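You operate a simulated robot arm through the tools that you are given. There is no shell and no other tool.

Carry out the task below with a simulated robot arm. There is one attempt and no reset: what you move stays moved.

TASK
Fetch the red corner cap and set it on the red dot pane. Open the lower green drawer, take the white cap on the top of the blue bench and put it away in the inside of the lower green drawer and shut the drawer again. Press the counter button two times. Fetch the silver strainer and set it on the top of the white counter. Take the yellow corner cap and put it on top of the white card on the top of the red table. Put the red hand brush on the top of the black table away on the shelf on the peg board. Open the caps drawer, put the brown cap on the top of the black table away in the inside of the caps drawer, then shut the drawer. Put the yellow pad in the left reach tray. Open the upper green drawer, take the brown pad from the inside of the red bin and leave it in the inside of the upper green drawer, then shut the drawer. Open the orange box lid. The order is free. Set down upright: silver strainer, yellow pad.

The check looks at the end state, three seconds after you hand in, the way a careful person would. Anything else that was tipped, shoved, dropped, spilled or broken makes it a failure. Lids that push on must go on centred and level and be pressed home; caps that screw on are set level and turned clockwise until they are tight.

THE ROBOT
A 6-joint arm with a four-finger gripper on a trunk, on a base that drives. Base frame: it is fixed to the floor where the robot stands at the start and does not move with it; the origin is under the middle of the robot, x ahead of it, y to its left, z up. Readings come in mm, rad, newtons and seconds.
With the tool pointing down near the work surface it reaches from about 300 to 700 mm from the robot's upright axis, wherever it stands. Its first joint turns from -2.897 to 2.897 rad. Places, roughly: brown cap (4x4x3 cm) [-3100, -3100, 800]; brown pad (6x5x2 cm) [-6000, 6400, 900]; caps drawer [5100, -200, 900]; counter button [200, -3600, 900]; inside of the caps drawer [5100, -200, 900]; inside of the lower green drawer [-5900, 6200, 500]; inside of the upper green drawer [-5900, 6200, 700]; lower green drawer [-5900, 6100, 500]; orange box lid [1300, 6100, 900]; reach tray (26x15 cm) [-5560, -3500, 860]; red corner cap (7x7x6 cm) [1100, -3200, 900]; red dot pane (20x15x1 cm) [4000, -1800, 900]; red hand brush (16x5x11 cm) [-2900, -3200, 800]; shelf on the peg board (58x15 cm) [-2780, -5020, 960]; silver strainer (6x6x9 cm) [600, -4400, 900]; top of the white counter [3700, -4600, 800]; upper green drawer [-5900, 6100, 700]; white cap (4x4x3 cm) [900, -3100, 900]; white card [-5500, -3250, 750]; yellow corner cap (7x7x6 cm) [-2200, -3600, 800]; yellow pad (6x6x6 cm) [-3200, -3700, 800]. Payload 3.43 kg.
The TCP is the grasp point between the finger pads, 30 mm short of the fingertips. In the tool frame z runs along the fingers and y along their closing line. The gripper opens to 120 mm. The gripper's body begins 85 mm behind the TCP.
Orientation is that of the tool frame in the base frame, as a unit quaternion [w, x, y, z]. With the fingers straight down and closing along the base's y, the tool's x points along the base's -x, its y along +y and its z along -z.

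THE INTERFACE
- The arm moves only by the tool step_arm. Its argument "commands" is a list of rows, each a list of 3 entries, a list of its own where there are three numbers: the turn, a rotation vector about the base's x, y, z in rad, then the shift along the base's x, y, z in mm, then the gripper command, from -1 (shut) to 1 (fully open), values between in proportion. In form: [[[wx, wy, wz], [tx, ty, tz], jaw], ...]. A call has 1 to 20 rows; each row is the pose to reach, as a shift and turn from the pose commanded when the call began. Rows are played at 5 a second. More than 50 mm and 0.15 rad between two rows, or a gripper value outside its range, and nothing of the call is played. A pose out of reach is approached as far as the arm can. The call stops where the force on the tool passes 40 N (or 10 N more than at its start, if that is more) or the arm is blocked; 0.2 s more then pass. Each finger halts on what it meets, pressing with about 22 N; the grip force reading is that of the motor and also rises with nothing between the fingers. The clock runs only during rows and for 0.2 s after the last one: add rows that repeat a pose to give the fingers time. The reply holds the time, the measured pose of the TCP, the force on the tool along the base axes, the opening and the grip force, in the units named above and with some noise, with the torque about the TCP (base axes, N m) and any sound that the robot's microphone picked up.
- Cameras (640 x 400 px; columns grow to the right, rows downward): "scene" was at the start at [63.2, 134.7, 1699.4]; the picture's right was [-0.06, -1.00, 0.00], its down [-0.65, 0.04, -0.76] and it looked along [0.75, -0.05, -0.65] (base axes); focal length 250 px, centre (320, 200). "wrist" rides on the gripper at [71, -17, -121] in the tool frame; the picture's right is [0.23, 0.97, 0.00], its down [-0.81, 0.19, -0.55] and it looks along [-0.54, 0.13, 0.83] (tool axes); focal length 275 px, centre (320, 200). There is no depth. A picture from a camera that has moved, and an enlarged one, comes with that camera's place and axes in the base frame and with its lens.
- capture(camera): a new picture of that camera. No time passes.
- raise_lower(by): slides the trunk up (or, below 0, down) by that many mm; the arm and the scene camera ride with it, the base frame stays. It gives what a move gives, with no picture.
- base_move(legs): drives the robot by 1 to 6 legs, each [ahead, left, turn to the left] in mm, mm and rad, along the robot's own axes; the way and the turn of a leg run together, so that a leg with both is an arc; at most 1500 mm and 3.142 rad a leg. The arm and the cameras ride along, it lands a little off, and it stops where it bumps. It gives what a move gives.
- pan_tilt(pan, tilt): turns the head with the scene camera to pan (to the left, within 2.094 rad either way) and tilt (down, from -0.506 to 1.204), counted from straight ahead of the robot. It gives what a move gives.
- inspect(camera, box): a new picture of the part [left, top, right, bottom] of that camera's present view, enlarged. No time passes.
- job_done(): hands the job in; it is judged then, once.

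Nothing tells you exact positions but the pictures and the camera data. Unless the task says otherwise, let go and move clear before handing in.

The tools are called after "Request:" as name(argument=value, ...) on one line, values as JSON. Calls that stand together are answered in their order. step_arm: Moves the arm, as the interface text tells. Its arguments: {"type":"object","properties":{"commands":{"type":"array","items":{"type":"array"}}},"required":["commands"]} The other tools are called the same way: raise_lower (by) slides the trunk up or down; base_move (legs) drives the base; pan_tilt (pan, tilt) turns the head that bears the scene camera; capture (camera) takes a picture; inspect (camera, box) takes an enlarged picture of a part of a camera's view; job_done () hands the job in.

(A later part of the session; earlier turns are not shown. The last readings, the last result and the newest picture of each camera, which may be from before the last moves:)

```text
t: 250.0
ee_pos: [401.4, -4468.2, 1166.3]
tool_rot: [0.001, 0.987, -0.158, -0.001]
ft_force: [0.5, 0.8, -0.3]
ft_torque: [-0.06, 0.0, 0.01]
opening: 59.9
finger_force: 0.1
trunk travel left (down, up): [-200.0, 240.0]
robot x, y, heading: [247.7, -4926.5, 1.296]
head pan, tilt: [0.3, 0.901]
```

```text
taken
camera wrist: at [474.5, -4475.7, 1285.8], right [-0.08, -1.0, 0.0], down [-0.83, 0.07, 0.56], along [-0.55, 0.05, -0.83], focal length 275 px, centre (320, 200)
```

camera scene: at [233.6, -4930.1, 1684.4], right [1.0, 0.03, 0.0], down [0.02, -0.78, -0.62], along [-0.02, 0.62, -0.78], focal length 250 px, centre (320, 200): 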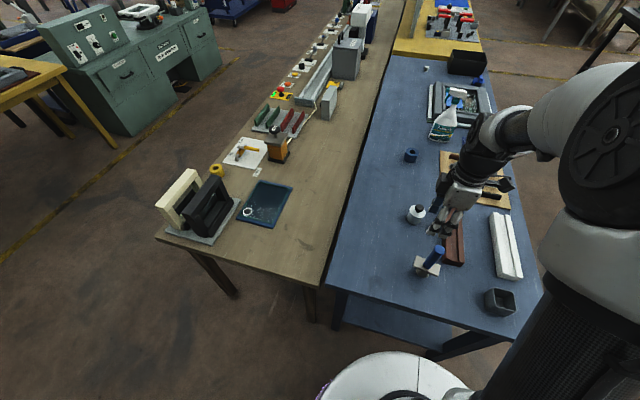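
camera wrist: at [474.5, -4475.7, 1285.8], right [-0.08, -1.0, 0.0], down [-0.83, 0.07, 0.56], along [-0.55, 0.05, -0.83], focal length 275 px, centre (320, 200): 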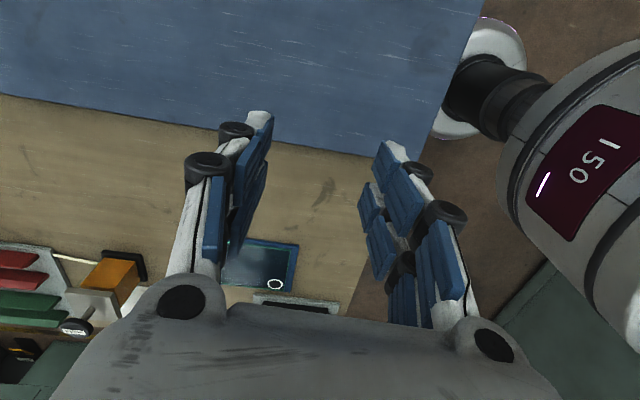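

Request:
step_arm(commands=[[[0, 0, 0], [40, 21, 0], 0.3], [[0, 0, 0], [80, 43, 0], 0.6], [[0, 0, 0], [120, 65, -10], 0.7], [[0, 0, 0], [160, 87, -30], 0.7], [[0, 0, 0], [196, 106, -50], 0.7], [[0, 0, 0], [196, 106, -60], 0.7]])

Request:
capture(camera="wrist")

Request:
capture(camera="scene")

```text
t: 251.4
ee_pos: [595.2, -4363.2, 1105.0]
tool_rot: [0.0, 0.988, -0.156, 0.0]
ft_force: [0.0, 0.0, 0.0]
ft_torque: [-0.02, -0.02, 0.01]
opening: 102.1
finger_force: 0.0
trunk travel left (down, up): [-200.0, 240.0]
robot x, y, heading: [246.4, -4925.7, 1.294]
head pan, tilt: [0.3, 0.901]
```

```text
taken
camera wrist: at [670.5, -4371.2, 1225.3], right [-0.08, -1.0, 0.0], down [-0.83, 0.07, 0.55], along [-0.55, 0.05, -0.83], focal length 275 px, centre (320, 200)
```

wrist: 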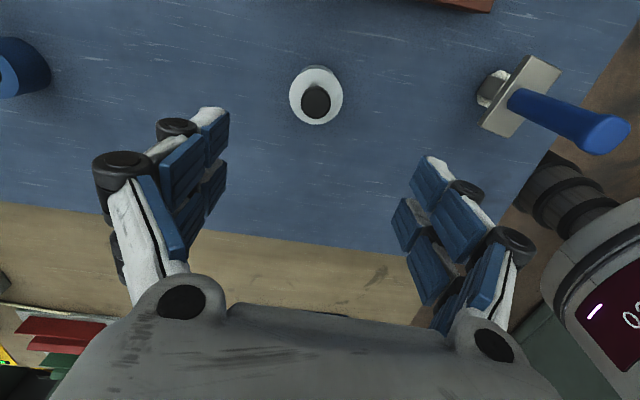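

```text
taken
camera scene: at [104.7, -4832.4, 1684.3], right [1.0, 0.03, 0.0], down [0.02, -0.78, -0.62], along [-0.02, 0.62, -0.78], focal length 250 px, centre (320, 200)
```

scene: 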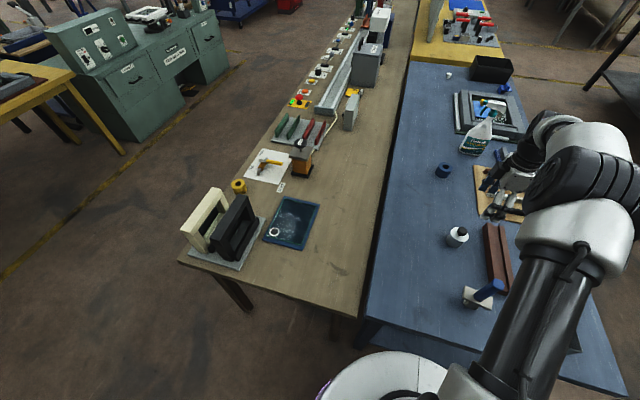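

The strainer sits right under the gripper at (595,−4359). I descend around it and close.

Request:
step_arm(commands=[[[0, 0, 0], [0, 4, -40], 0.7], [[0, 0, 0], [0, 4, -80], 0.7], [[0, 0, 0], [0, 4, -120], 0.7], [[0, 0, 0], [0, 4, -160], 0.7], [[0, 0, 0], [0, 4, -190], 0.7], [[0, 0, 0], [0, 4, -207], 0.7], [[0, 0, 0], [0, 4, -217], 0.7], [[0, 0, 0], [0, 4, -217], 0.7]])

Request:
capture(camera="wrist")

Request:
inspect(camera="scene", box=[420, 160, 580, 320])

```text
t: 253.2
ee_pos: [595.0, -4359.7, 888.6]
tool_rot: [0.0, 0.987, -0.158, -0.001]
ft_force: [0.1, 0.3, 0.7]
ft_torque: [-0.01, 0.0, -0.01]
opening: 101.9
finger_force: 0.0
trunk travel left (down, up): [-200.0, 240.0]
robot x, y, heading: [249.8, -4926.0, 1.301]
head pan, tilt: [0.3, 0.901]
```

```text
taken
camera wrist: at [669.8, -4366.7, 1008.0], right [-0.08, -1.0, 0.0], down [-0.83, 0.07, 0.55], along [-0.55, 0.05, -0.83], focal length 275 px, centre (320, 200)
```

wrist: 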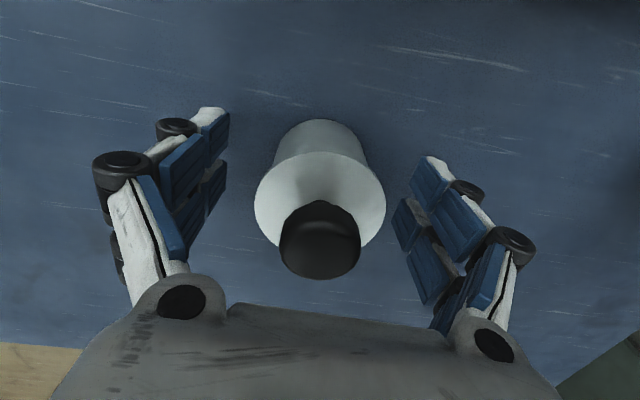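

```text
2.50 times, centred on (500, 240) of scene
camera zoom: at [105.4, -4832.0, 1684.4], right [1.0, 0.03, 0.0], down [0.02, -0.78, -0.62], along [-0.02, 0.62, -0.78], focal length 625 px, centre (-130, 100)
```

zoom: 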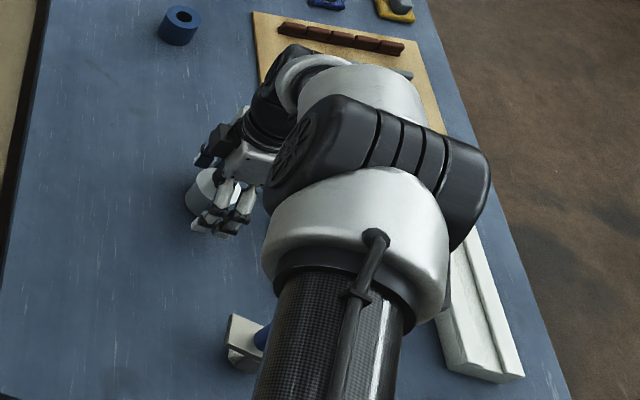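

Request:
step_arm(commands=[[[0, 0, 0], [0, 0, 0], 0.2], [[0, 0, 0], [0, 0, 0], -0.3], [[0, 0, 0], [0, 0, 0], -1], [[0, 0, 0], [0, 0, 0], -1], [[0, 0, 0], [0, 0, 0], -1], [[0, 0, 0], [0, 0, 0], -1]])

Request:
step_arm(commands=[[[0, 0, 0], [0, 0, 20], -1], [[0, 0, 0], [0, 0, 60], -1], [[0, 0, 0], [0, 0, 105], -1], [[0, 0, 0], [0, 0, 150], -1], [[0, 0, 0], [0, 0, 195], -1], [[0, 0, 0], [0, 0, 240], -1], [[0, 0, 0], [0, 0, 277], -1], [[0, 0, 0], [0, 0, 277], -1]])

Request:
capture(camera="wrist")

```text
t: 254.6
ee_pos: [596.0, -4358.6, 888.2]
tool_rot: [-0.001, 0.988, -0.157, -0.001]
ft_force: [-1.2, 0.5, 1.1]
ft_torque: [-0.06, 0.0, 0.02]
opening: 55.7
finger_force: 22.0
trunk travel left (down, up): [-200.0, 240.0]
robot x, y, heading: [250.0, -4925.0, 1.297]
head pan, tilt: [0.3, 0.901]
```

```text
t: 256.4
ee_pos: [595.2, -4358.5, 1164.5]
tool_rot: [0.0, 0.988, -0.157, -0.002]
ft_force: [-0.8, -0.3, -0.3]
ft_torque: [0.03, 0.01, 0.0]
opening: 55.6
finger_force: 22.3
trunk travel left (down, up): [-200.0, 240.0]
robot x, y, heading: [252.7, -4925.4, 1.298]
head pan, tilt: [0.3, 0.901]
```

```text
taken
camera wrist: at [670.2, -4366.6, 1285.5], right [-0.08, -1.0, 0.0], down [-0.83, 0.07, 0.56], along [-0.55, 0.05, -0.83], focal length 275 px, centre (320, 200)
```

wrist: 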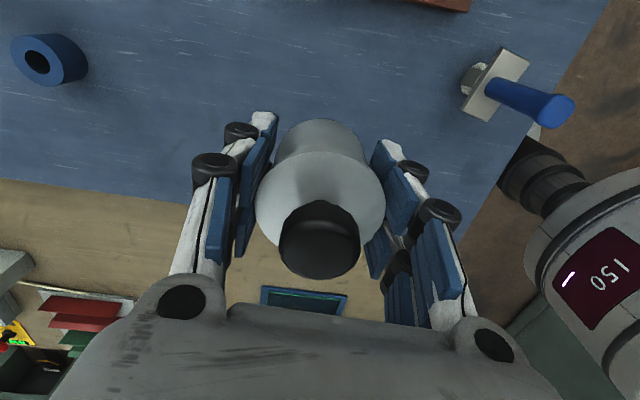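

The strainer is held firmly. I retract, back off from the bench and head around the end of the table row toward the white counter, looking first.

Request:
step_arm(commands=[[[0, 0, 0], [-40, -21, 0], -1], [[0, 0, 0], [-80, -42, 0], -1], [[0, 0, 0], [-120, -63, 0], -1], [[0, 0, 0], [-160, -84, 0], -1], [[0, 0, 0], [-200, -105, 0], -1], [[0, 0, 0], [-218, -114, 0], -1]])

Request:
base_move(legs=[[-160, 0, 0], [0, -1200, 0], [0, 0, -1.56]])

Request:
pan_tilt(pan=0.5, tilt=0.45)

Request:
capture(camera="scene")

Request:
pan_tilt(pan=-0.4, tilt=0.45)

Request:
capture(camera="scene")

```text
t: 257.8
ee_pos: [379.1, -4473.0, 1165.7]
tool_rot: [0.001, 0.988, -0.157, -0.001]
ft_force: [-0.4, -0.1, -1.4]
ft_torque: [-0.03, -0.03, 0.0]
opening: 55.7
finger_force: 22.5
trunk travel left (down, up): [-200.0, 240.0]
robot x, y, heading: [245.0, -4920.5, 1.298]
head pan, tilt: [0.3, 0.901]
```

```text
t: 268.7
ee_pos: [1811.8, -5535.1, 1164.7]
tool_rot: [0.001, -0.59, 0.807, 0.0]
ft_force: [-0.3, -0.1, -0.8]
ft_torque: [-0.02, 0.01, -0.08]
opening: 55.6
finger_force: 22.5
trunk travel left (down, up): [-200.0, 240.0]
robot x, y, heading: [1357.4, -5408.1, -0.265]
head pan, tilt: [0.3, 0.901]
```

```text
t: 269.6
ee_pos: [1812.2, -5535.6, 1166.2]
tool_rot: [0.001, -0.59, 0.807, 0.0]
ft_force: [0.4, -0.3, -0.2]
ft_torque: [0.01, 0.02, 0.0]
opening: 55.4
finger_force: 21.7
trunk travel left (down, up): [-200.0, 240.0]
robot x, y, heading: [1359.5, -5404.9, -0.268]
head pan, tilt: [0.499, 0.45]
```

```text
taken
camera scene: at [1464.0, -5246.2, 1722.6], right [0.23, -0.97, 0.0], down [-0.42, -0.1, -0.9], along [0.88, 0.21, -0.44], focal length 250 px, centre (320, 200)
```

scene: 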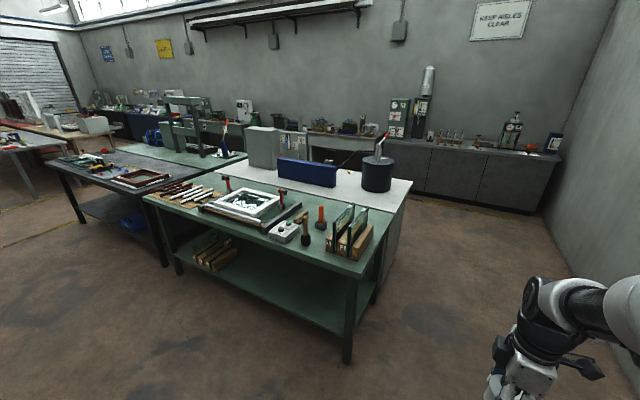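

```text
t: 270.8
ee_pos: [1811.1, -5535.5, 1166.0]
tool_rot: [0.001, -0.589, 0.808, 0.0]
ft_force: [0.1, 0.6, -0.8]
ft_torque: [0.0, 0.03, -0.01]
opening: 55.6
finger_force: 22.1
trunk travel left (down, up): [-200.0, 240.0]
robot x, y, heading: [1356.7, -5403.1, -0.266]
head pan, tilt: [-0.4, 0.45]
```

```text
taken
camera scene: at [1446.7, -5324.1, 1722.7], right [-0.62, -0.79, 0.0], down [-0.34, 0.27, -0.9], along [0.71, -0.56, -0.44], focal length 250 px, centre (320, 200)
```

scene: 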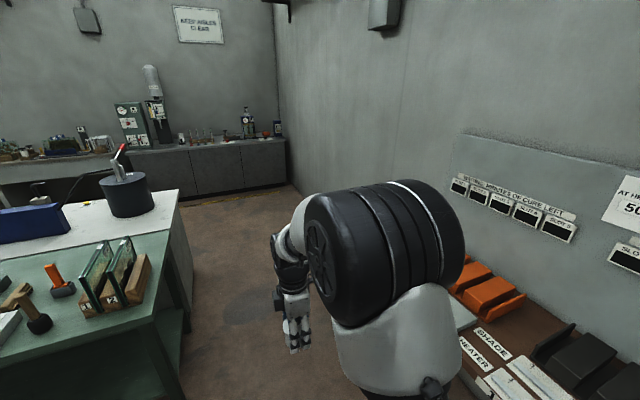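

The white counter is behind the green-topped table; the way round its end is open. I drive around to its far aisle and face the counter.

Request:
base_move(legs=[[1350, 0, 0], [1350, 0, 0], [0, 0, 1.571], [1300, 0, 0], [0, 0, 1.571]])

Request:
pan_tilt(pan=0.3, tilt=0.7)

Request:
capture(camera="scene")

Request:
capture(camera="wrist")

```text
t: 297.5
ee_pos: [3793.6, -4719.4, 1165.8]
tool_rot: [0.0, 0.8, 0.6, 0.0]
ft_force: [-0.3, 0.3, -1.4]
ft_torque: [0.01, -0.01, -0.02]
opening: 55.5
finger_force: 21.9
trunk travel left (down, up): [-200.0, 240.0]
robot x, y, heading: [4249.7, -4835.8, 2.899]
head pan, tilt: [-0.4, 0.45]
```

```text
t: 298.6
ee_pos: [3793.0, -4717.5, 1165.1]
tool_rot: [0.0, 0.8, 0.6, -0.001]
ft_force: [-0.1, 0.0, -1.3]
ft_torque: [0.0, -0.03, 0.0]
opening: 55.3
finger_force: 21.5
trunk travel left (down, up): [-200.0, 240.0]
robot x, y, heading: [4253.6, -4837.5, 2.892]
head pan, tilt: [0.3, 0.7]
```

```text
taken
camera scene: at [4150.7, -4981.1, 1700.5], right [-0.06, 1.0, 0.0], down [0.64, 0.04, -0.77], along [-0.76, -0.04, -0.64], focal length 250 px, centre (320, 200)
```

scene: 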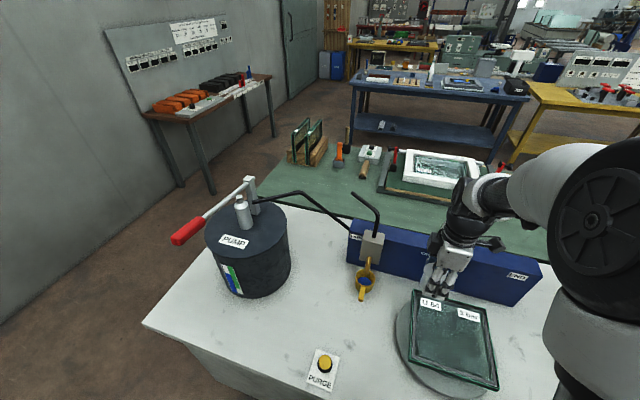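

```text
taken
camera wrist: at [3798.7, -4646.4, 1286.1], right [1.0, -0.05, 0.0], down [-0.04, -0.83, 0.55], along [-0.03, -0.55, -0.83], focal length 275 px, centre (320, 200)
```

wrist: 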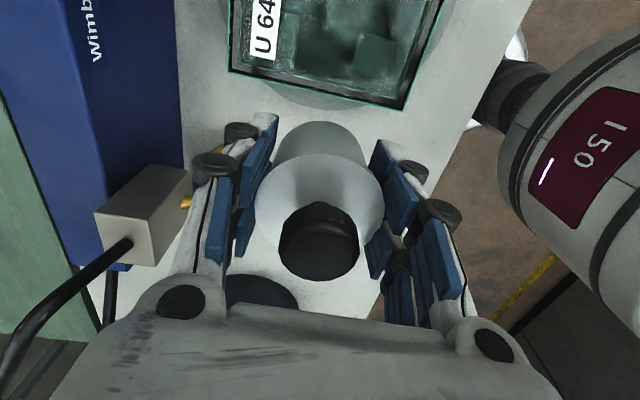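

The white counter has a free spot between the pump pot and the turntable, near (3770,−4930). I move the strainer over it.

Request:
step_arm(commands=[[[0, 0, 0], [-5, -45, 0], -1], [[0, 0, 0], [-10, -90, 0], -1], [[0, 0, 0], [-15, -135, 0], -1], [[0, 0, 0], [-20, -180, -10], -1], [[0, 0, 0], [-23, -212, -40], -1], [[0, 0, 0], [-23, -212, -80], -1], [[0, 0, 0], [-23, -212, -100], -1]])

Request:
capture(camera="wrist")

Request:
capture(camera="scene")

```text
t: 300.2
ee_pos: [3774.0, -4931.6, 1065.2]
tool_rot: [0.001, 0.8, 0.6, 0.0]
ft_force: [-0.1, -0.3, -1.0]
ft_torque: [0.0, 0.02, 0.0]
opening: 55.4
finger_force: 22.3
trunk travel left (down, up): [-200.0, 240.0]
robot x, y, heading: [4251.6, -4837.7, 2.898]
head pan, tilt: [0.3, 0.7]
```

```text
taken
camera wrist: at [3777.4, -4859.9, 1185.3], right [1.0, -0.05, 0.0], down [-0.04, -0.83, 0.55], along [-0.03, -0.55, -0.83], focal length 275 px, centre (320, 200)
```

wrist: 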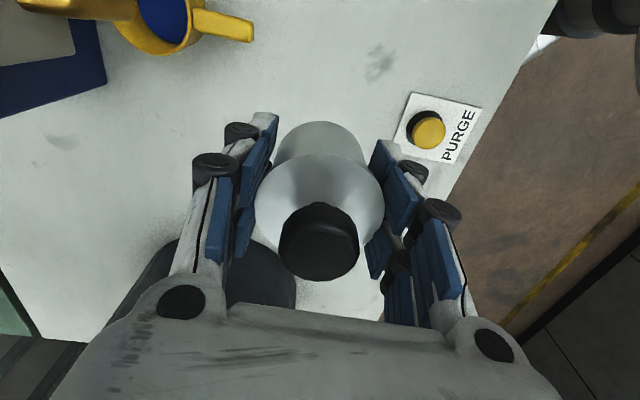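

```text
taken
camera scene: at [4150.6, -4981.5, 1700.5], right [-0.06, 1.0, 0.0], down [0.64, 0.04, -0.76], along [-0.76, -0.04, -0.64], focal length 250 px, centre (320, 200)
```

scene: 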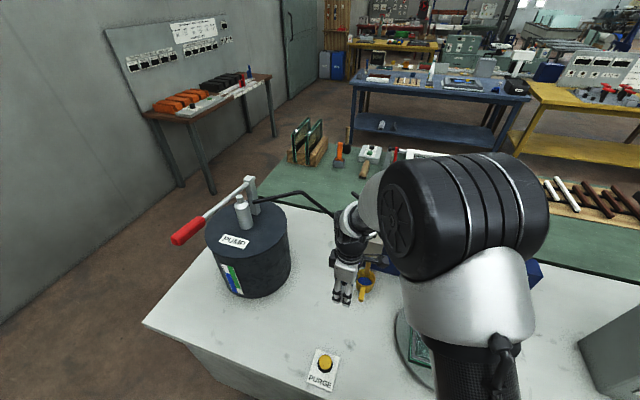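

Clear below. I lower to just above the counter.

Request:
step_arm(commands=[[[0, 0, 0], [0, 0, -40], -1], [[0, 0, 0], [0, 0, -80], -1], [[0, 0, 0], [0, 0, -120], -1], [[0, 0, 0], [0, 0, -150], -1], [[0, 0, 0], [0, 0, -160], -1], [[0, 0, 0], [0, 0, -160], -1]])

Request:
inspect(camera="scene", box=[280, 200, 440, 340])

```text
t: 301.6
ee_pos: [3770.2, -4930.3, 903.5]
tool_rot: [0.001, 0.8, 0.6, -0.002]
ft_force: [0.3, -0.2, -0.8]
ft_torque: [0.02, 0.04, 0.01]
opening: 55.7
finger_force: 22.2
trunk travel left (down, up): [-200.0, 240.0]
robot x, y, heading: [4254.6, -4837.6, 2.896]
head pan, tilt: [0.3, 0.7]
```

```text
2.86 times, centred on (360, 270) of scene
camera zoom: at [4150.8, -4981.3, 1700.5], right [-0.06, 1.0, 0.0], down [0.64, 0.04, -0.76], along [-0.76, -0.04, -0.64], focal length 715 px, centre (206, 0)
```

zoom: 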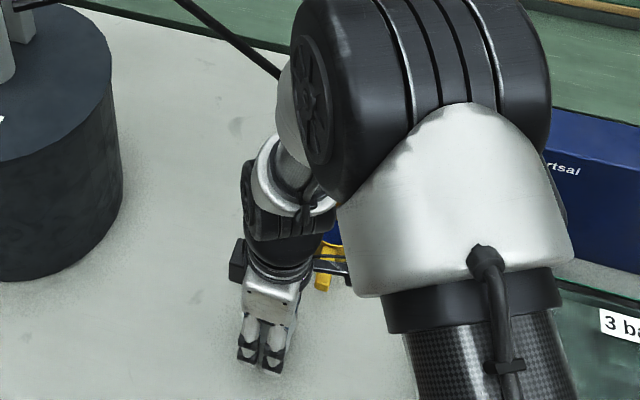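

Request:
step_arm(commands=[[[0, 0, 0], [0, 0, -4], -1], [[0, 0, 0], [0, 0, -8], -1], [[0, 0, 0], [0, 0, -11], -1], [[0, 0, 0], [0, 0, -11], -1]])

```text
t: 302.6
ee_pos: [3770.9, -4930.2, 895.1]
tool_rot: [0.0, 0.8, 0.599, -0.001]
ft_force: [-0.2, -0.2, -1.9]
ft_torque: [0.02, -0.02, 0.03]
opening: 55.7
finger_force: 21.3
trunk travel left (down, up): [-200.0, 240.0]
robot x, y, heading: [4248.6, -4838.4, 2.897]
head pan, tilt: [0.3, 0.7]
```

Request:
step_arm(commands=[[[0, 0, 0], [0, 0, -2], -1], [[0, 0, 0], [0, 0, -4], -1], [[0, 0, 0], [0, 0, -6], -1], [[0, 0, 0], [0, 0, -6], -1]])

Request:
capture(camera="wrist")

```text
t: 303.6
ee_pos: [3769.7, -4930.6, 888.7]
tool_rot: [0.001, 0.8, 0.599, 0.0]
ft_force: [-0.3, 0.1, -1.0]
ft_torque: [-0.02, 0.0, 0.01]
opening: 55.8
finger_force: 21.8
trunk travel left (down, up): [-200.0, 240.0]
robot x, y, heading: [4252.1, -4836.0, 2.898]
head pan, tilt: [0.3, 0.7]
```

```text
taken
camera wrist: at [3775.6, -4858.4, 1009.0], right [1.0, -0.05, 0.0], down [-0.04, -0.83, 0.55], along [-0.03, -0.55, -0.83], focal length 275 px, centre (320, 200)
```

wrist: 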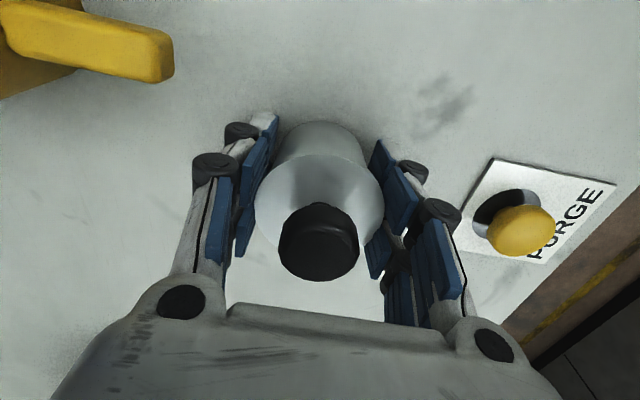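

Request:
step_arm(commands=[[[0, 0, 0], [0, 0, -2], -1], [[0, 0, 0], [0, 0, -4], -1], [[0, 0, 0], [0, 0, -6], -1], [[0, 0, 0], [0, 0, -6], -1]])

```text
t: 304.6
ee_pos: [3770.1, -4931.1, 883.3]
tool_rot: [0.0, 0.8, 0.6, -0.003]
ft_force: [0.5, 3.2, 13.6]
ft_torque: [0.02, 0.02, -0.04]
opening: 55.6
finger_force: 22.1
trunk travel left (down, up): [-200.0, 240.0]
robot x, y, heading: [4252.4, -4836.9, 2.897]
head pan, tilt: [0.3, 0.7]
```

Contact. I release and lift straight up.

Request:
step_arm(commands=[[[0, 0, 0], [0, 0, 0.7], -1], [[0, 0, 0], [0, 0, 0.7], 0], [[0, 0, 0], [0, 0, 0.7], 0.3], [[0, 0, 0], [0, 0, 0.7], 0.4], [[0, 0, 0], [0, 0, 0.7], 0.4], [[0, 0, 0], [0, 0, 25], 0.4], [[0, 0, 0], [0, 0, 70], 0.4], [[0, 0, 0], [0, 0, 115], 0.4], [[0, 0, 0], [0, 0, 160], 0.4], [[0, 0, 0], [0, 0, 205], 0.4], [[0, 0, 0], [0, 0, 250], 0.4], [[0, 0, 0], [0, 0, 282], 0.2]])

Request:
capture(camera="wrist")

Request:
capture(camera="scene")

```text
t: 307.2
ee_pos: [3771.4, -4928.3, 1163.6]
tool_rot: [0.001, 0.801, 0.599, -0.001]
ft_force: [-0.4, 0.0, -0.9]
ft_torque: [-0.02, 0.01, -0.01]
opening: 72.1
finger_force: 0.0
trunk travel left (down, up): [-200.0, 240.0]
robot x, y, heading: [4250.7, -4837.4, 2.892]
head pan, tilt: [0.3, 0.7]
```

```text
taken
camera wrist: at [3776.4, -4857.1, 1285.2], right [1.0, -0.05, 0.0], down [-0.04, -0.83, 0.55], along [-0.03, -0.55, -0.83], focal length 275 px, centre (320, 200)
```

wrist: 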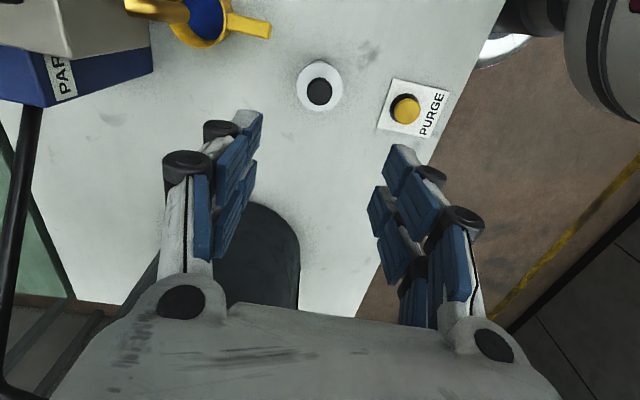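

```text
taken
camera scene: at [4151.4, -4981.2, 1700.5], right [-0.06, 1.0, 0.0], down [0.64, 0.04, -0.77], along [-0.76, -0.04, -0.64], focal length 250 px, centre (320, 200)
```

scene: 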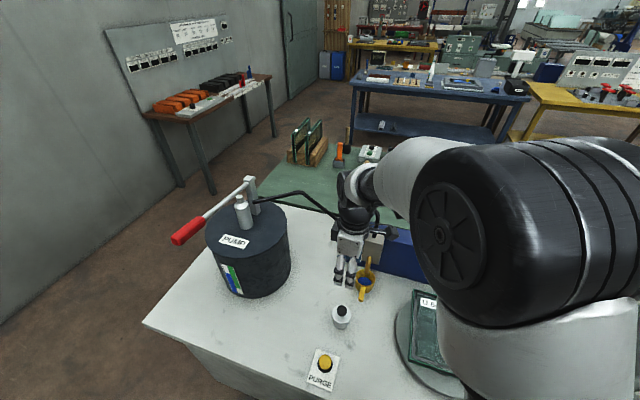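

The strainer stands upright on the white counter. Next is the counter button on the wooden table; I drive around to the aisle on its other side.

Request:
base_move(legs=[[-350, 0, 0], [0, 0, 1.571], [1290, 0, 0], [0, 0, -1.571], [1500, 0, 0], [1500, 0, 0]])

Request:
base_move(legs=[[1500, 0, 0], [900, 0, 0], [0, 0, -1.571]])

Request:
pan_tilt(pan=-0.6, tilt=0.55)

Request:
capture(camera="scene")

```text
t: 337.4
ee_pos: [863.5, -5619.6, 1164.5]
tool_rot: [0.001, 0.789, 0.615, 0.0]
ft_force: [0.3, 0.5, 0.4]
ft_torque: [-0.03, 0.01, -0.04]
opening: 72.0
finger_force: 0.0
trunk travel left (down, up): [-200.0, 240.0]
robot x, y, heading: [1339.2, -5507.7, 2.934]
head pan, tilt: [0.3, 0.7]
```

```text
t: 353.0
ee_pos: [-1134.7, -4544.8, 1164.1]
tool_rot: [0.0, 0.992, -0.123, 0.0]
ft_force: [0.1, -0.7, 0.8]
ft_torque: [-0.01, 0.03, 0.04]
opening: 71.9
finger_force: 0.2
trunk travel left (down, up): [-200.0, 240.0]
robot x, y, heading: [-1021.2, -5023.6, 1.368]
head pan, tilt: [0.3, 0.7]
```

```text
t: 354.2
ee_pos: [-1136.1, -4544.3, 1164.0]
tool_rot: [-0.001, 0.992, -0.123, -0.001]
ft_force: [0.1, -0.6, 0.2]
ft_torque: [0.03, -0.01, -0.02]
opening: 72.2
finger_force: 0.0
trunk travel left (down, up): [-200.0, 240.0]
robot x, y, heading: [-1019.4, -5021.6, 1.367]
head pan, tilt: [-0.6, 0.55]
```

```text
taken
camera scene: at [-1101.3, -4950.1, 1713.6], right [0.69, -0.72, 0.0], down [-0.38, -0.36, -0.85], along [0.62, 0.59, -0.52], focal length 250 px, centre (320, 200)
```

scene: 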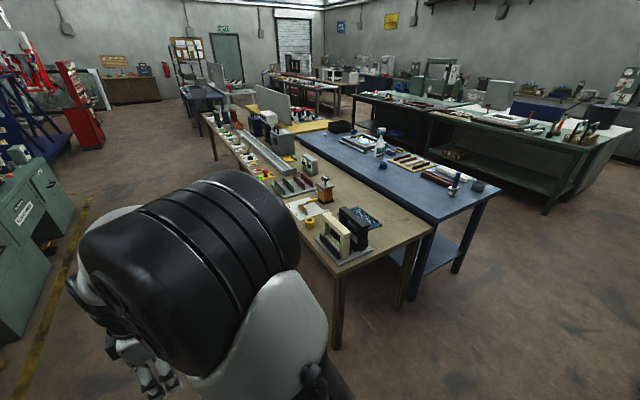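

Request:
base_move(legs=[[0, 0, -0.057], [1450, 0, 0], [240, 0, 0], [0, 0, -1.571]])

Request:
pan_tilt(pan=0.2, tilt=0.75)

Request:
capture(camera="scene")

Request:
capture(camera="wrist")

```text
t: 367.1
ee_pos: [-83.8, -3317.0, 1163.9]
tool_rot: [0.001, -0.582, 0.813, 0.0]
ft_force: [-1.2, -0.3, 0.6]
ft_torque: [-0.02, -0.01, -0.02]
opening: 71.9
finger_force: 0.1
trunk travel left (down, up): [-200.0, 240.0]
robot x, y, heading: [-569.3, -3384.6, -0.286]
head pan, tilt: [-0.6, 0.55]
```

```text
t: 368.2
ee_pos: [-83.6, -3316.8, 1164.7]
tool_rot: [0.001, -0.582, 0.813, 0.0]
ft_force: [-0.8, -1.3, 0.0]
ft_torque: [0.0, 0.03, -0.03]
opening: 72.1
finger_force: 0.0
trunk travel left (down, up): [-200.0, 240.0]
robot x, y, heading: [-569.9, -3388.9, -0.286]
head pan, tilt: [0.201, 0.75]
```

```text
taken
camera scene: at [-465.0, -3255.7, 1696.3], right [-0.09, -1.0, 0.0], down [-0.68, 0.06, -0.73], along [0.73, -0.07, -0.68], focal length 250 px, centre (320, 200)
```

scene: 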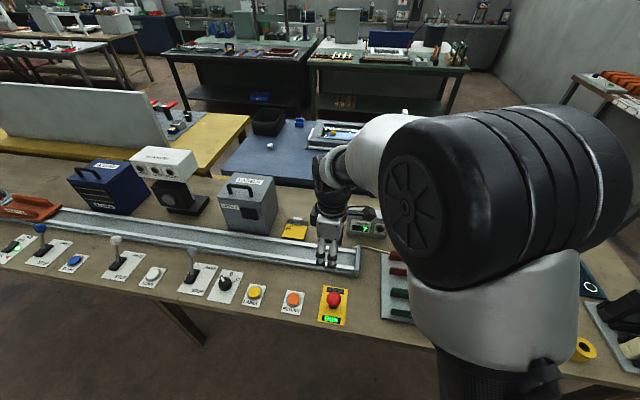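

```text
taken
camera wrist: at [-89.6, -3390.7, 1284.6], right [-1.0, 0.1, 0.0], down [0.08, 0.83, 0.55], along [0.05, 0.55, -0.83], focal length 275 px, centre (320, 200)
```

wrist: 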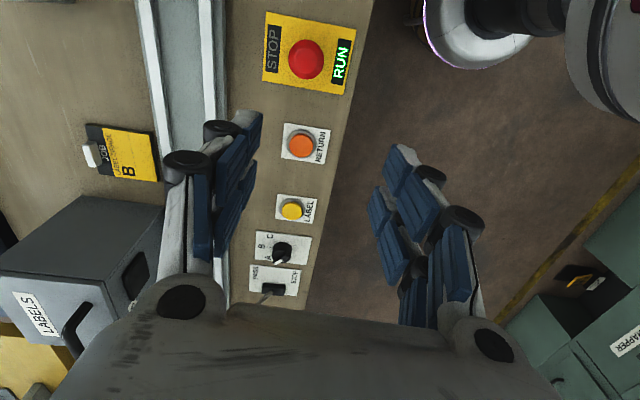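

There's a small device with a green display near (235,−3520), hidden partly by the arm; that is likely the counter. I move the arm aside and zoom.

Request:
step_arm(commands=[[[0, 0, 0], [10, 45, 0], 0], [[0, 0, 0], [20, 90, 0], -0.3], [[0, 0, 0], [30, 135, 0], -0.6], [[0, 0, 0], [35, 180, 0], -1], [[0, 0, 0], [35, 225, 0], -1], [[0, 0, 0], [35, 225, 0], -1]])

Request:
pan_tilt(pan=-0.2, tilt=0.75)

Request:
capture(camera="scene")

Request:
inspect(camera="scene", box=[180, 140, 360, 280])

```text
t: 369.6
ee_pos: [-48.4, -3089.0, 1164.8]
tool_rot: [0.002, -0.581, 0.814, 0.001]
ft_force: [0.2, -0.4, 0.3]
ft_torque: [-0.01, 0.0, 0.0]
opening: 0.1
finger_force: 21.8
trunk travel left (down, up): [-200.0, 240.0]
robot x, y, heading: [-568.1, -3388.7, -0.292]
head pan, tilt: [0.201, 0.75]
```

```text
t: 370.5
ee_pos: [-46.3, -3090.3, 1165.9]
tool_rot: [0.001, -0.581, 0.814, 0.001]
ft_force: [-0.6, -1.2, 0.4]
ft_torque: [-0.05, 0.0, 0.05]
opening: 0.1
finger_force: 21.7
trunk travel left (down, up): [-200.0, 240.0]
robot x, y, heading: [-569.0, -3387.9, -0.293]
head pan, tilt: [-0.201, 0.75]
```

```text
taken
camera scene: at [-474.4, -3287.2, 1696.2], right [-0.47, -0.88, 0.0], down [-0.6, 0.32, -0.73], along [0.65, -0.34, -0.68], focal length 250 px, centre (320, 200)
```

scene: 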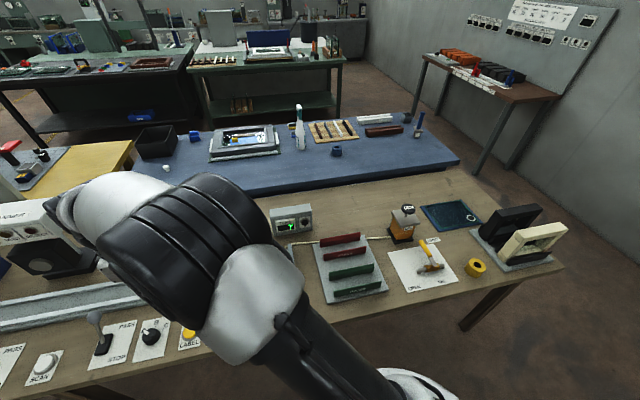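

```text
2.86 times, centred on (270, 210) of scene
camera zoom: at [-474.4, -3287.2, 1696.2], right [-0.47, -0.88, 0.0], down [-0.6, 0.32, -0.73], along [0.65, -0.34, -0.68], focal length 715 px, centre (463, 171)
```

zoom: 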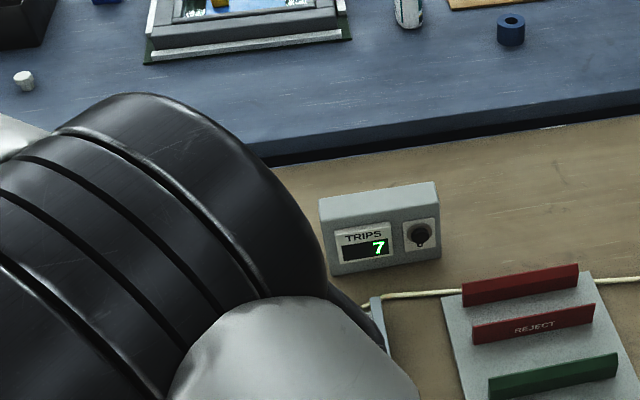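

Request:
inspect(camera="scene", box=[260, 190, 330, 240])

```text
8.00 times, centred on (295, 215) of scene
camera zoom: at [-474.4, -3287.2, 1696.2], right [-0.47, -0.88, 0.0], down [-0.6, 0.32, -0.73], along [0.65, -0.34, -0.68], focal length 2001 px, centre (520, 80)
```

zoom: 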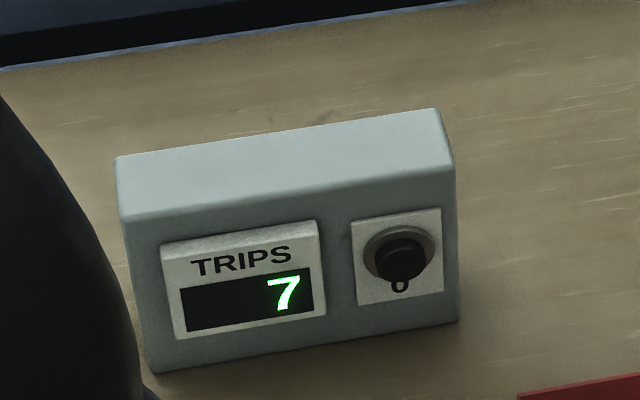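

The counter is the "TRIPS 7" box with a black push button on its upright front face, at about (206,−3570). I'll press it with closed, forward-tilted fingers; first I move a bit closer and tilt the tool.

Request:
base_move(legs=[[0, 0, 0.03], [110, 0, 0]])

Request:
step_arm(commands=[[[-0.03, -0.113, 0.007], [15, -30, -10], -1], [[-0.06, -0.226, 0.014], [30, -60, -20], -1], [[-0.09, -0.338, 0.021], [45, -90, -30], -1], [[-0.12, -0.45, 0.028], [60, -120, -40], -1], [[-0.15, -0.563, 0.035], [75, -150, -50], -1], [[-0.18, -0.676, 0.042], [90, -180, -60], -1], [[-0.21, -0.789, 0.049], [95, -210, -70], -1], [[-0.24, -0.902, 0.056], [100, -240, -80], -1], [[-0.27, -1.014, 0.063], [100, -270, -90], -1], [[-0.27, -1.014, 0.063], [100, -290, -100], -1], [[-0.27, -1.014, 0.063], [100, -290, -100], -1]])

Request:
capture(camera="wrist")

Request:
capture(camera="scene")

```text
t: 372.0
ee_pos: [52.2, -3103.4, 1164.7]
tool_rot: [0.001, -0.593, 0.805, 0.001]
ft_force: [0.0, 0.3, -0.6]
ft_torque: [0.01, 0.07, -0.01]
opening: 0.1
finger_force: 22.4
trunk travel left (down, up): [-200.0, 240.0]
robot x, y, heading: [-456.6, -3415.8, -0.261]
head pan, tilt: [-0.201, 0.75]
```

```text
t: 374.4
ee_pos: [150.7, -3395.4, 1064.6]
tool_rot: [0.314, -0.538, 0.678, -0.39]
ft_force: [0.5, -0.4, -0.4]
ft_torque: [0.01, 0.03, -0.01]
opening: 0.1
finger_force: 22.3
trunk travel left (down, up): [-200.0, 240.0]
robot x, y, heading: [-460.2, -3414.2, -0.263]
head pan, tilt: [-0.201, 0.75]
```

```text
taken
camera wrist: at [41.7, -3444.9, 1139.1], right [-0.52, -0.11, -0.85], down [-0.38, 0.92, 0.11], along [0.76, 0.38, -0.52], focal length 275 px, centre (320, 200)
```

wrist: 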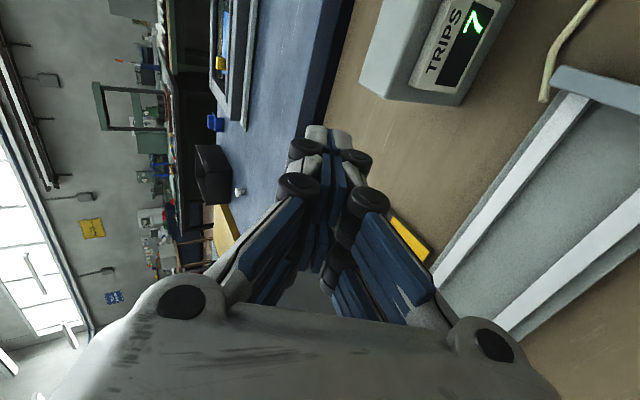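

```text
taken
camera scene: at [-369.8, -3312.9, 1696.3], right [-0.44, -0.9, 0.0], down [-0.61, 0.3, -0.73], along [0.66, -0.33, -0.68], focal length 250 px, centre (320, 200)
```

scene: 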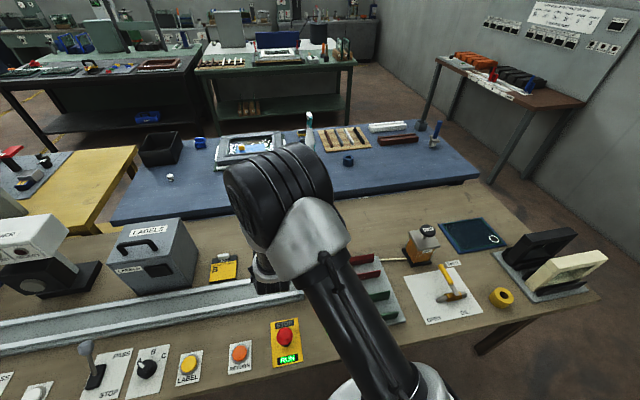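

Request:
step_arm(commands=[[[0, 0, 0], [-12, -45, -10], -1], [[0, 0, 0], [-24, -90, -20], -1], [[0, 0, 0], [-35, -130, -40], -1], [[0, 0, 0], [-41, -149, -80], -1], [[0, 0, 0], [-41, -149, -110], -1], [[0, 0, 0], [-41, -149, -110], -1]])

Request:
capture(camera="wrist")

Request:
capture(camera="scene")

```text
t: 375.8
ee_pos: [124.1, -3482.8, 956.5]
tool_rot: [0.295, -0.526, 0.688, -0.405]
ft_force: [0.7, 0.6, 0.0]
ft_torque: [-0.01, -0.01, -0.04]
opening: 0.0
finger_force: 22.2
out of reach, approached as far as the arm can: row 2, 3, 4, 5, 6
trunk travel left (down, up): [-200.0, 240.0]
robot x, y, heading: [-457.9, -3416.2, -0.257]
head pan, tilt: [-0.201, 0.75]
```

```text
taken
camera wrist: at [13.7, -3526.3, 1031.8], right [-0.53, -0.11, -0.84], down [-0.33, 0.94, 0.09], along [0.78, 0.33, -0.54], focal length 275 px, centre (320, 200)
```

wrist: 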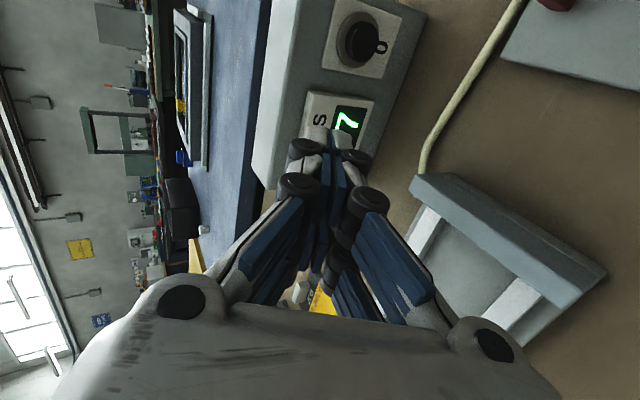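

```text
taken
camera scene: at [-369.9, -3313.3, 1696.3], right [-0.45, -0.9, 0.0], down [-0.61, 0.3, -0.73], along [0.66, -0.33, -0.68], focal length 250 px, centre (320, 200)
```

scene: 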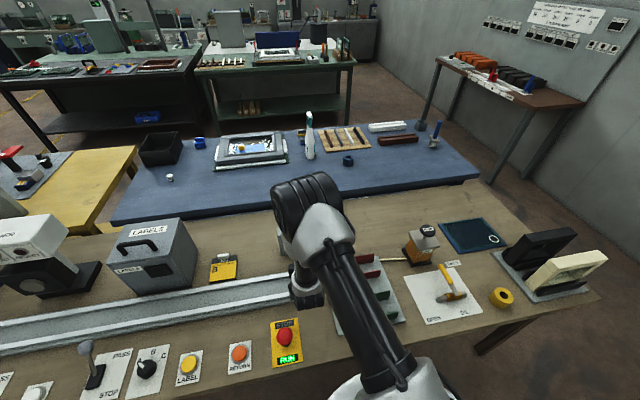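

The wrist reached a joint limit straight ahead; shifting the base to the right gives the arm a better angle.

Request:
step_arm(commands=[[[0, 0, 0], [0, 10, 30], -1], [[0, 0, 0], [0, 20, 60], -1]])

Request:
base_move(legs=[[0, -170, 0]])

Request:
capture(camera="wrist")

```text
t: 376.4
ee_pos: [124.3, -3463.9, 1015.6]
tool_rot: [0.295, -0.526, 0.687, -0.405]
ft_force: [0.0, -0.2, 0.0]
ft_torque: [-0.03, 0.0, 0.02]
opening: 0.0
finger_force: 21.9
trunk travel left (down, up): [-200.0, 240.0]
robot x, y, heading: [-457.8, -3413.9, -0.261]
head pan, tilt: [-0.201, 0.75]
```

```text
t: 377.9
ee_pos: [80.1, -3633.7, 1014.9]
tool_rot: [0.294, -0.525, 0.688, -0.406]
ft_force: [0.6, -1.5, 0.4]
ft_torque: [0.06, -0.01, 0.06]
opening: 0.0
finger_force: 21.8
trunk travel left (down, up): [-200.0, 240.0]
robot x, y, heading: [-508.6, -3581.5, -0.266]
head pan, tilt: [-0.201, 0.75]
```

```text
taken
camera wrist: at [-30.7, -3674.8, 1091.6], right [-0.53, -0.1, -0.84], down [-0.33, 0.94, 0.09], along [0.78, 0.32, -0.54], focal length 275 px, centre (320, 200)
```

wrist: 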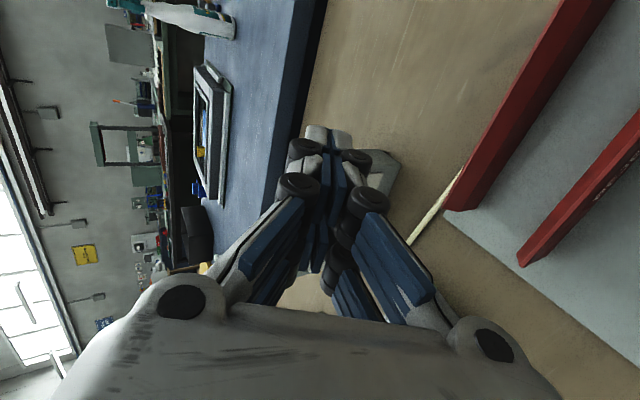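

I triangulate the button at about (227,−3580,859). I bring the closed fingertips to about 40 mm in front of it.

Request:
step_arm(commands=[[[0, 0, 0], [26, 24, -20], -1], [[0, 0, 0], [52, 48, -35], -1], [[0, 0, 0], [74, 71, -55], -1], [[0, 0, 0], [74, 71, -90], -1], [[0, 0, 0], [74, 71, -125], -1], [[0, 0, 0], [74, 71, -145], -1], [[0, 0, 0], [74, 71, -145], -1]])

Request:
capture(camera="wrist")

Request:
inspect(camera="scene", box=[180, 140, 400, 290])

```text
t: 379.5
ee_pos: [154.2, -3560.3, 868.7]
tool_rot: [0.294, -0.525, 0.688, -0.406]
ft_force: [0.4, -0.3, 0.6]
ft_torque: [-0.01, 0.02, 0.01]
opening: 0.3
finger_force: 21.8
trunk travel left (down, up): [-200.0, 240.0]
robot x, y, heading: [-503.4, -3582.1, -0.266]
head pan, tilt: [-0.201, 0.75]
```

```text
taken
camera wrist: at [43.0, -3602.3, 945.9], right [-0.53, -0.1, -0.84], down [-0.33, 0.94, 0.09], along [0.78, 0.32, -0.54], focal length 275 px, centre (320, 200)
```

wrist: 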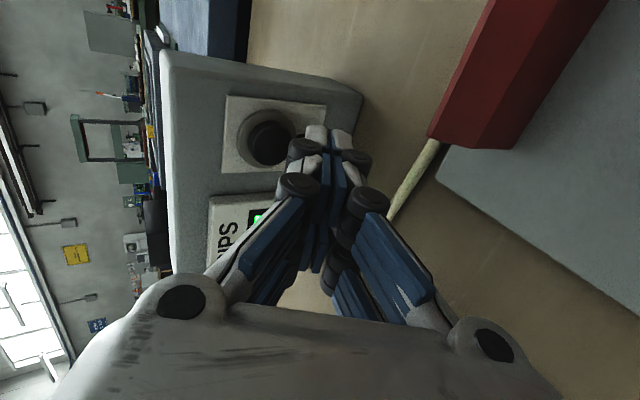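

```text
2.67 times, centred on (290, 215) of scene
camera zoom: at [-413.7, -3478.6, 1696.3], right [-0.45, -0.89, 0.0], down [-0.61, 0.31, -0.73], along [0.65, -0.33, -0.68], focal length 667 px, centre (400, 160)
```

zoom: 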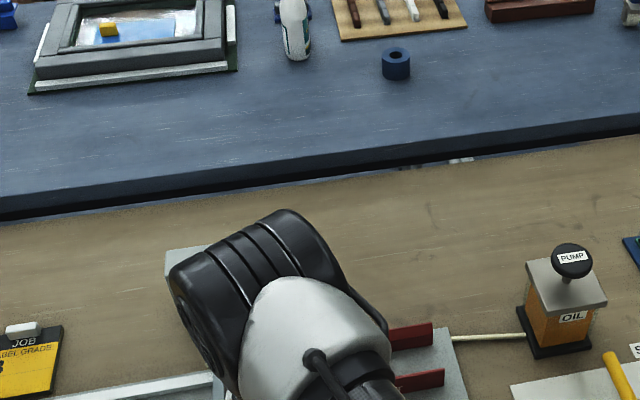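

Refined button position: about (217,−3576,870). I raise slightly and advance to near contact.

Request:
step_arm(commands=[[[0, 0, 0], [0.5, 2, 7.5], -1], [[0, 0, 0], [10, -0.6, 7.5], -1], [[0, 0, 0], [20, -3.2, 7.5], -1], [[0, 0, 0], [27.5, -5.2, 7.5], -1], [[0, 0, 0], [27.5, -5.2, 7.5], -1]])

Request:
capture(camera="wrist")

```text
t: 380.7
ee_pos: [180.4, -3565.5, 875.8]
tool_rot: [0.293, -0.526, 0.688, -0.405]
ft_force: [-8.8, 2.4, 0.9]
ft_torque: [0.04, 0.03, 0.05]
opening: 0.0
finger_force: 21.9
trunk travel left (down, up): [-200.0, 240.0]
robot x, y, heading: [-502.8, -3581.1, -0.26]
head pan, tilt: [-0.201, 0.75]
heard: click
```

```text
taken
camera wrist: at [70.3, -3607.4, 953.9], right [-0.54, -0.11, -0.84], down [-0.33, 0.94, 0.09], along [0.78, 0.33, -0.54], focal length 275 px, centre (320, 200)
```

wrist: 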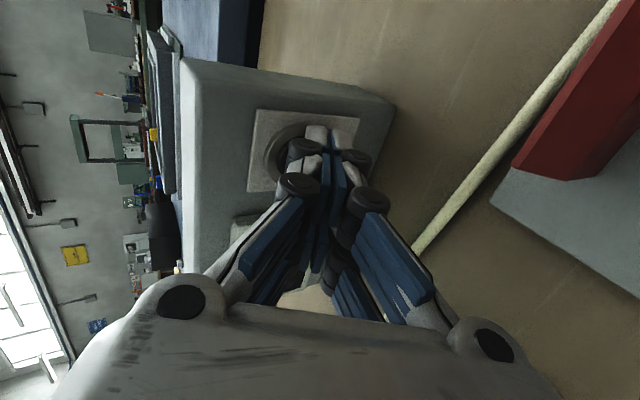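

A click – the first press registered. I retract to release the button.

Request:
step_arm(commands=[[[0, 0, 0], [-8, 2.1, 0], -1], [[0, 0, 0], [-16, 4.2, 0], -1], [[0, 0, 0], [-27, 7.2, 0], -1], [[0, 0, 0], [-27, 7.2, 0], -1]])

Request:
capture(camera="wrist")

```text
t: 381.7
ee_pos: [154.4, -3558.8, 876.9]
tool_rot: [0.295, -0.524, 0.689, -0.405]
ft_force: [-0.7, -0.8, 1.0]
ft_torque: [0.0, 0.0, -0.01]
opening: 0.2
finger_force: 22.1
trunk travel left (down, up): [-200.0, 240.0]
robot x, y, heading: [-499.4, -3578.5, -0.26]
head pan, tilt: [-0.201, 0.75]
```

```text
taken
camera wrist: at [44.0, -3601.2, 953.5], right [-0.53, -0.11, -0.84], down [-0.33, 0.94, 0.09], along [0.78, 0.32, -0.54], focal length 275 px, centre (320, 200)
```

wrist: 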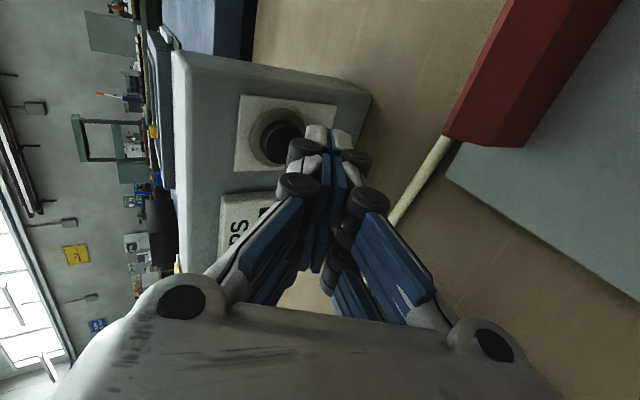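

Button is released; display is hidden behind the fingers. Second press now, the same stroke.

Request:
step_arm(commands=[[[0, 0, 0], [10, -2.7, 0], -1], [[0, 0, 0], [20, -5.3, 0], -1], [[0, 0, 0], [27, -7.2, 0], -1], [[0, 0, 0], [27, -7.2, 0], -1]])

Request:
step_arm(commands=[[[0, 0, 0], [-10, 2.7, 0], -1], [[0, 0, 0], [-27, 7.2, 0], -1], [[0, 0, 0], [-60, 16, 20], -1], [[0, 0, 0], [-80, 22, 60], -1], [[0, 0, 0], [-90, 25, 100], -1], [[0, 0, 0], [-90, -15, 120], -1], [[0, 0, 0], [-90, -15, 120], -1]])

Request:
capture(camera="wrist")

```text
t: 382.7
ee_pos: [181.3, -3565.7, 877.3]
tool_rot: [0.293, -0.526, 0.688, -0.405]
ft_force: [-7.8, 3.9, 1.6]
ft_torque: [0.02, 0.01, 0.1]
opening: 0.0
finger_force: 21.8
trunk travel left (down, up): [-200.0, 240.0]
robot x, y, heading: [-504.7, -3579.4, -0.262]
head pan, tilt: [-0.201, 0.75]
heard: click
```

```text
t: 384.3
ee_pos: [92.7, -3579.0, 996.6]
tool_rot: [0.294, -0.526, 0.687, -0.406]
ft_force: [-0.2, 0.5, -0.2]
ft_torque: [0.0, 0.01, -0.03]
opening: 0.0
finger_force: 22.7
trunk travel left (down, up): [-200.0, 240.0]
robot x, y, heading: [-500.4, -3581.5, -0.263]
head pan, tilt: [-0.201, 0.75]
```

```text
taken
camera wrist: at [-18.8, -3621.0, 1072.6], right [-0.53, -0.11, -0.84], down [-0.33, 0.94, 0.09], along [0.78, 0.32, -0.54], focal length 275 px, centre (320, 200)
```

wrist: 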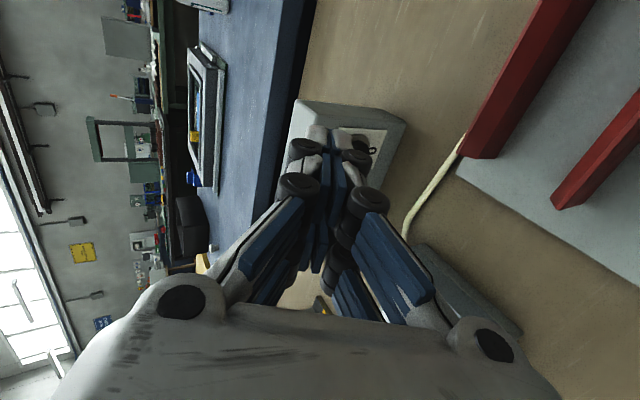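

Two clicks heard. I bring the tool back upright and check the display.

Request:
step_arm(commands=[[[0.043, 0.143, 0], [-12, 0, 24], -1], [[0.086, 0.287, 0], [-24, 0, 48], -1], [[0.129, 0.43, 0], [-36, 0, 72], -1], [[0.172, 0.574, 0], [-48, 0, 96], -1], [[0.215, 0.717, 0], [-60, 0, 120], -1], [[0.258, 0.86, 0], [-72, 10, 144], -1], [[0.302, 1.005, 0], [-84, 30, 168], -1], [[0.302, 1.005, 0], [-84, 75, 168], -1], [[0.302, 1.005, 0], [-84, 120, 168], -1], [[0.302, 1.005, 0], [-84, 165, 168], -1], [[0.302, 1.005, 0], [-84, 210, 168], -1], [[0.302, 1.005, 0], [-84, 210, 168], -1]])

Request:
capture(camera="scene")

Request:
inspect(camera="scene", box=[160, 160, 300, 260])

```text
refused: row 7 steps farther than a row can; nothing moved
```

```text
taken
camera scene: at [-413.7, -3477.4, 1696.2], right [-0.45, -0.89, 0.0], down [-0.61, 0.3, -0.73], along [0.65, -0.33, -0.68], focal length 250 px, centre (320, 200)
```

scene: 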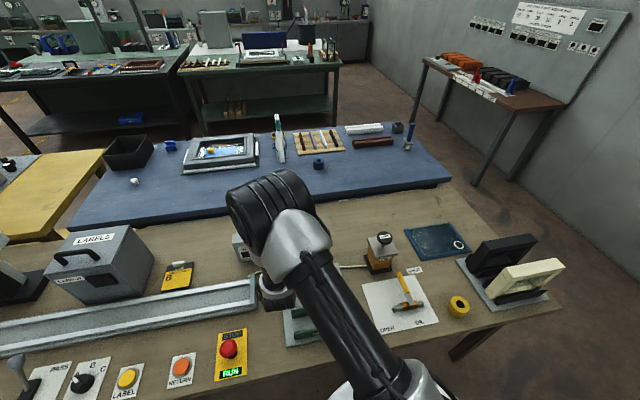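

```text
4.00 times, centred on (230, 210) of scene
camera zoom: at [-413.7, -3477.4, 1696.2], right [-0.45, -0.89, 0.0], down [-0.61, 0.3, -0.73], along [0.65, -0.33, -0.68], focal length 1000 px, centre (680, 160)
```

zoom: 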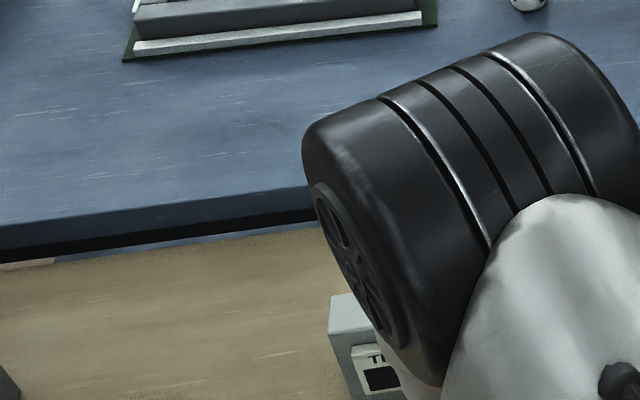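

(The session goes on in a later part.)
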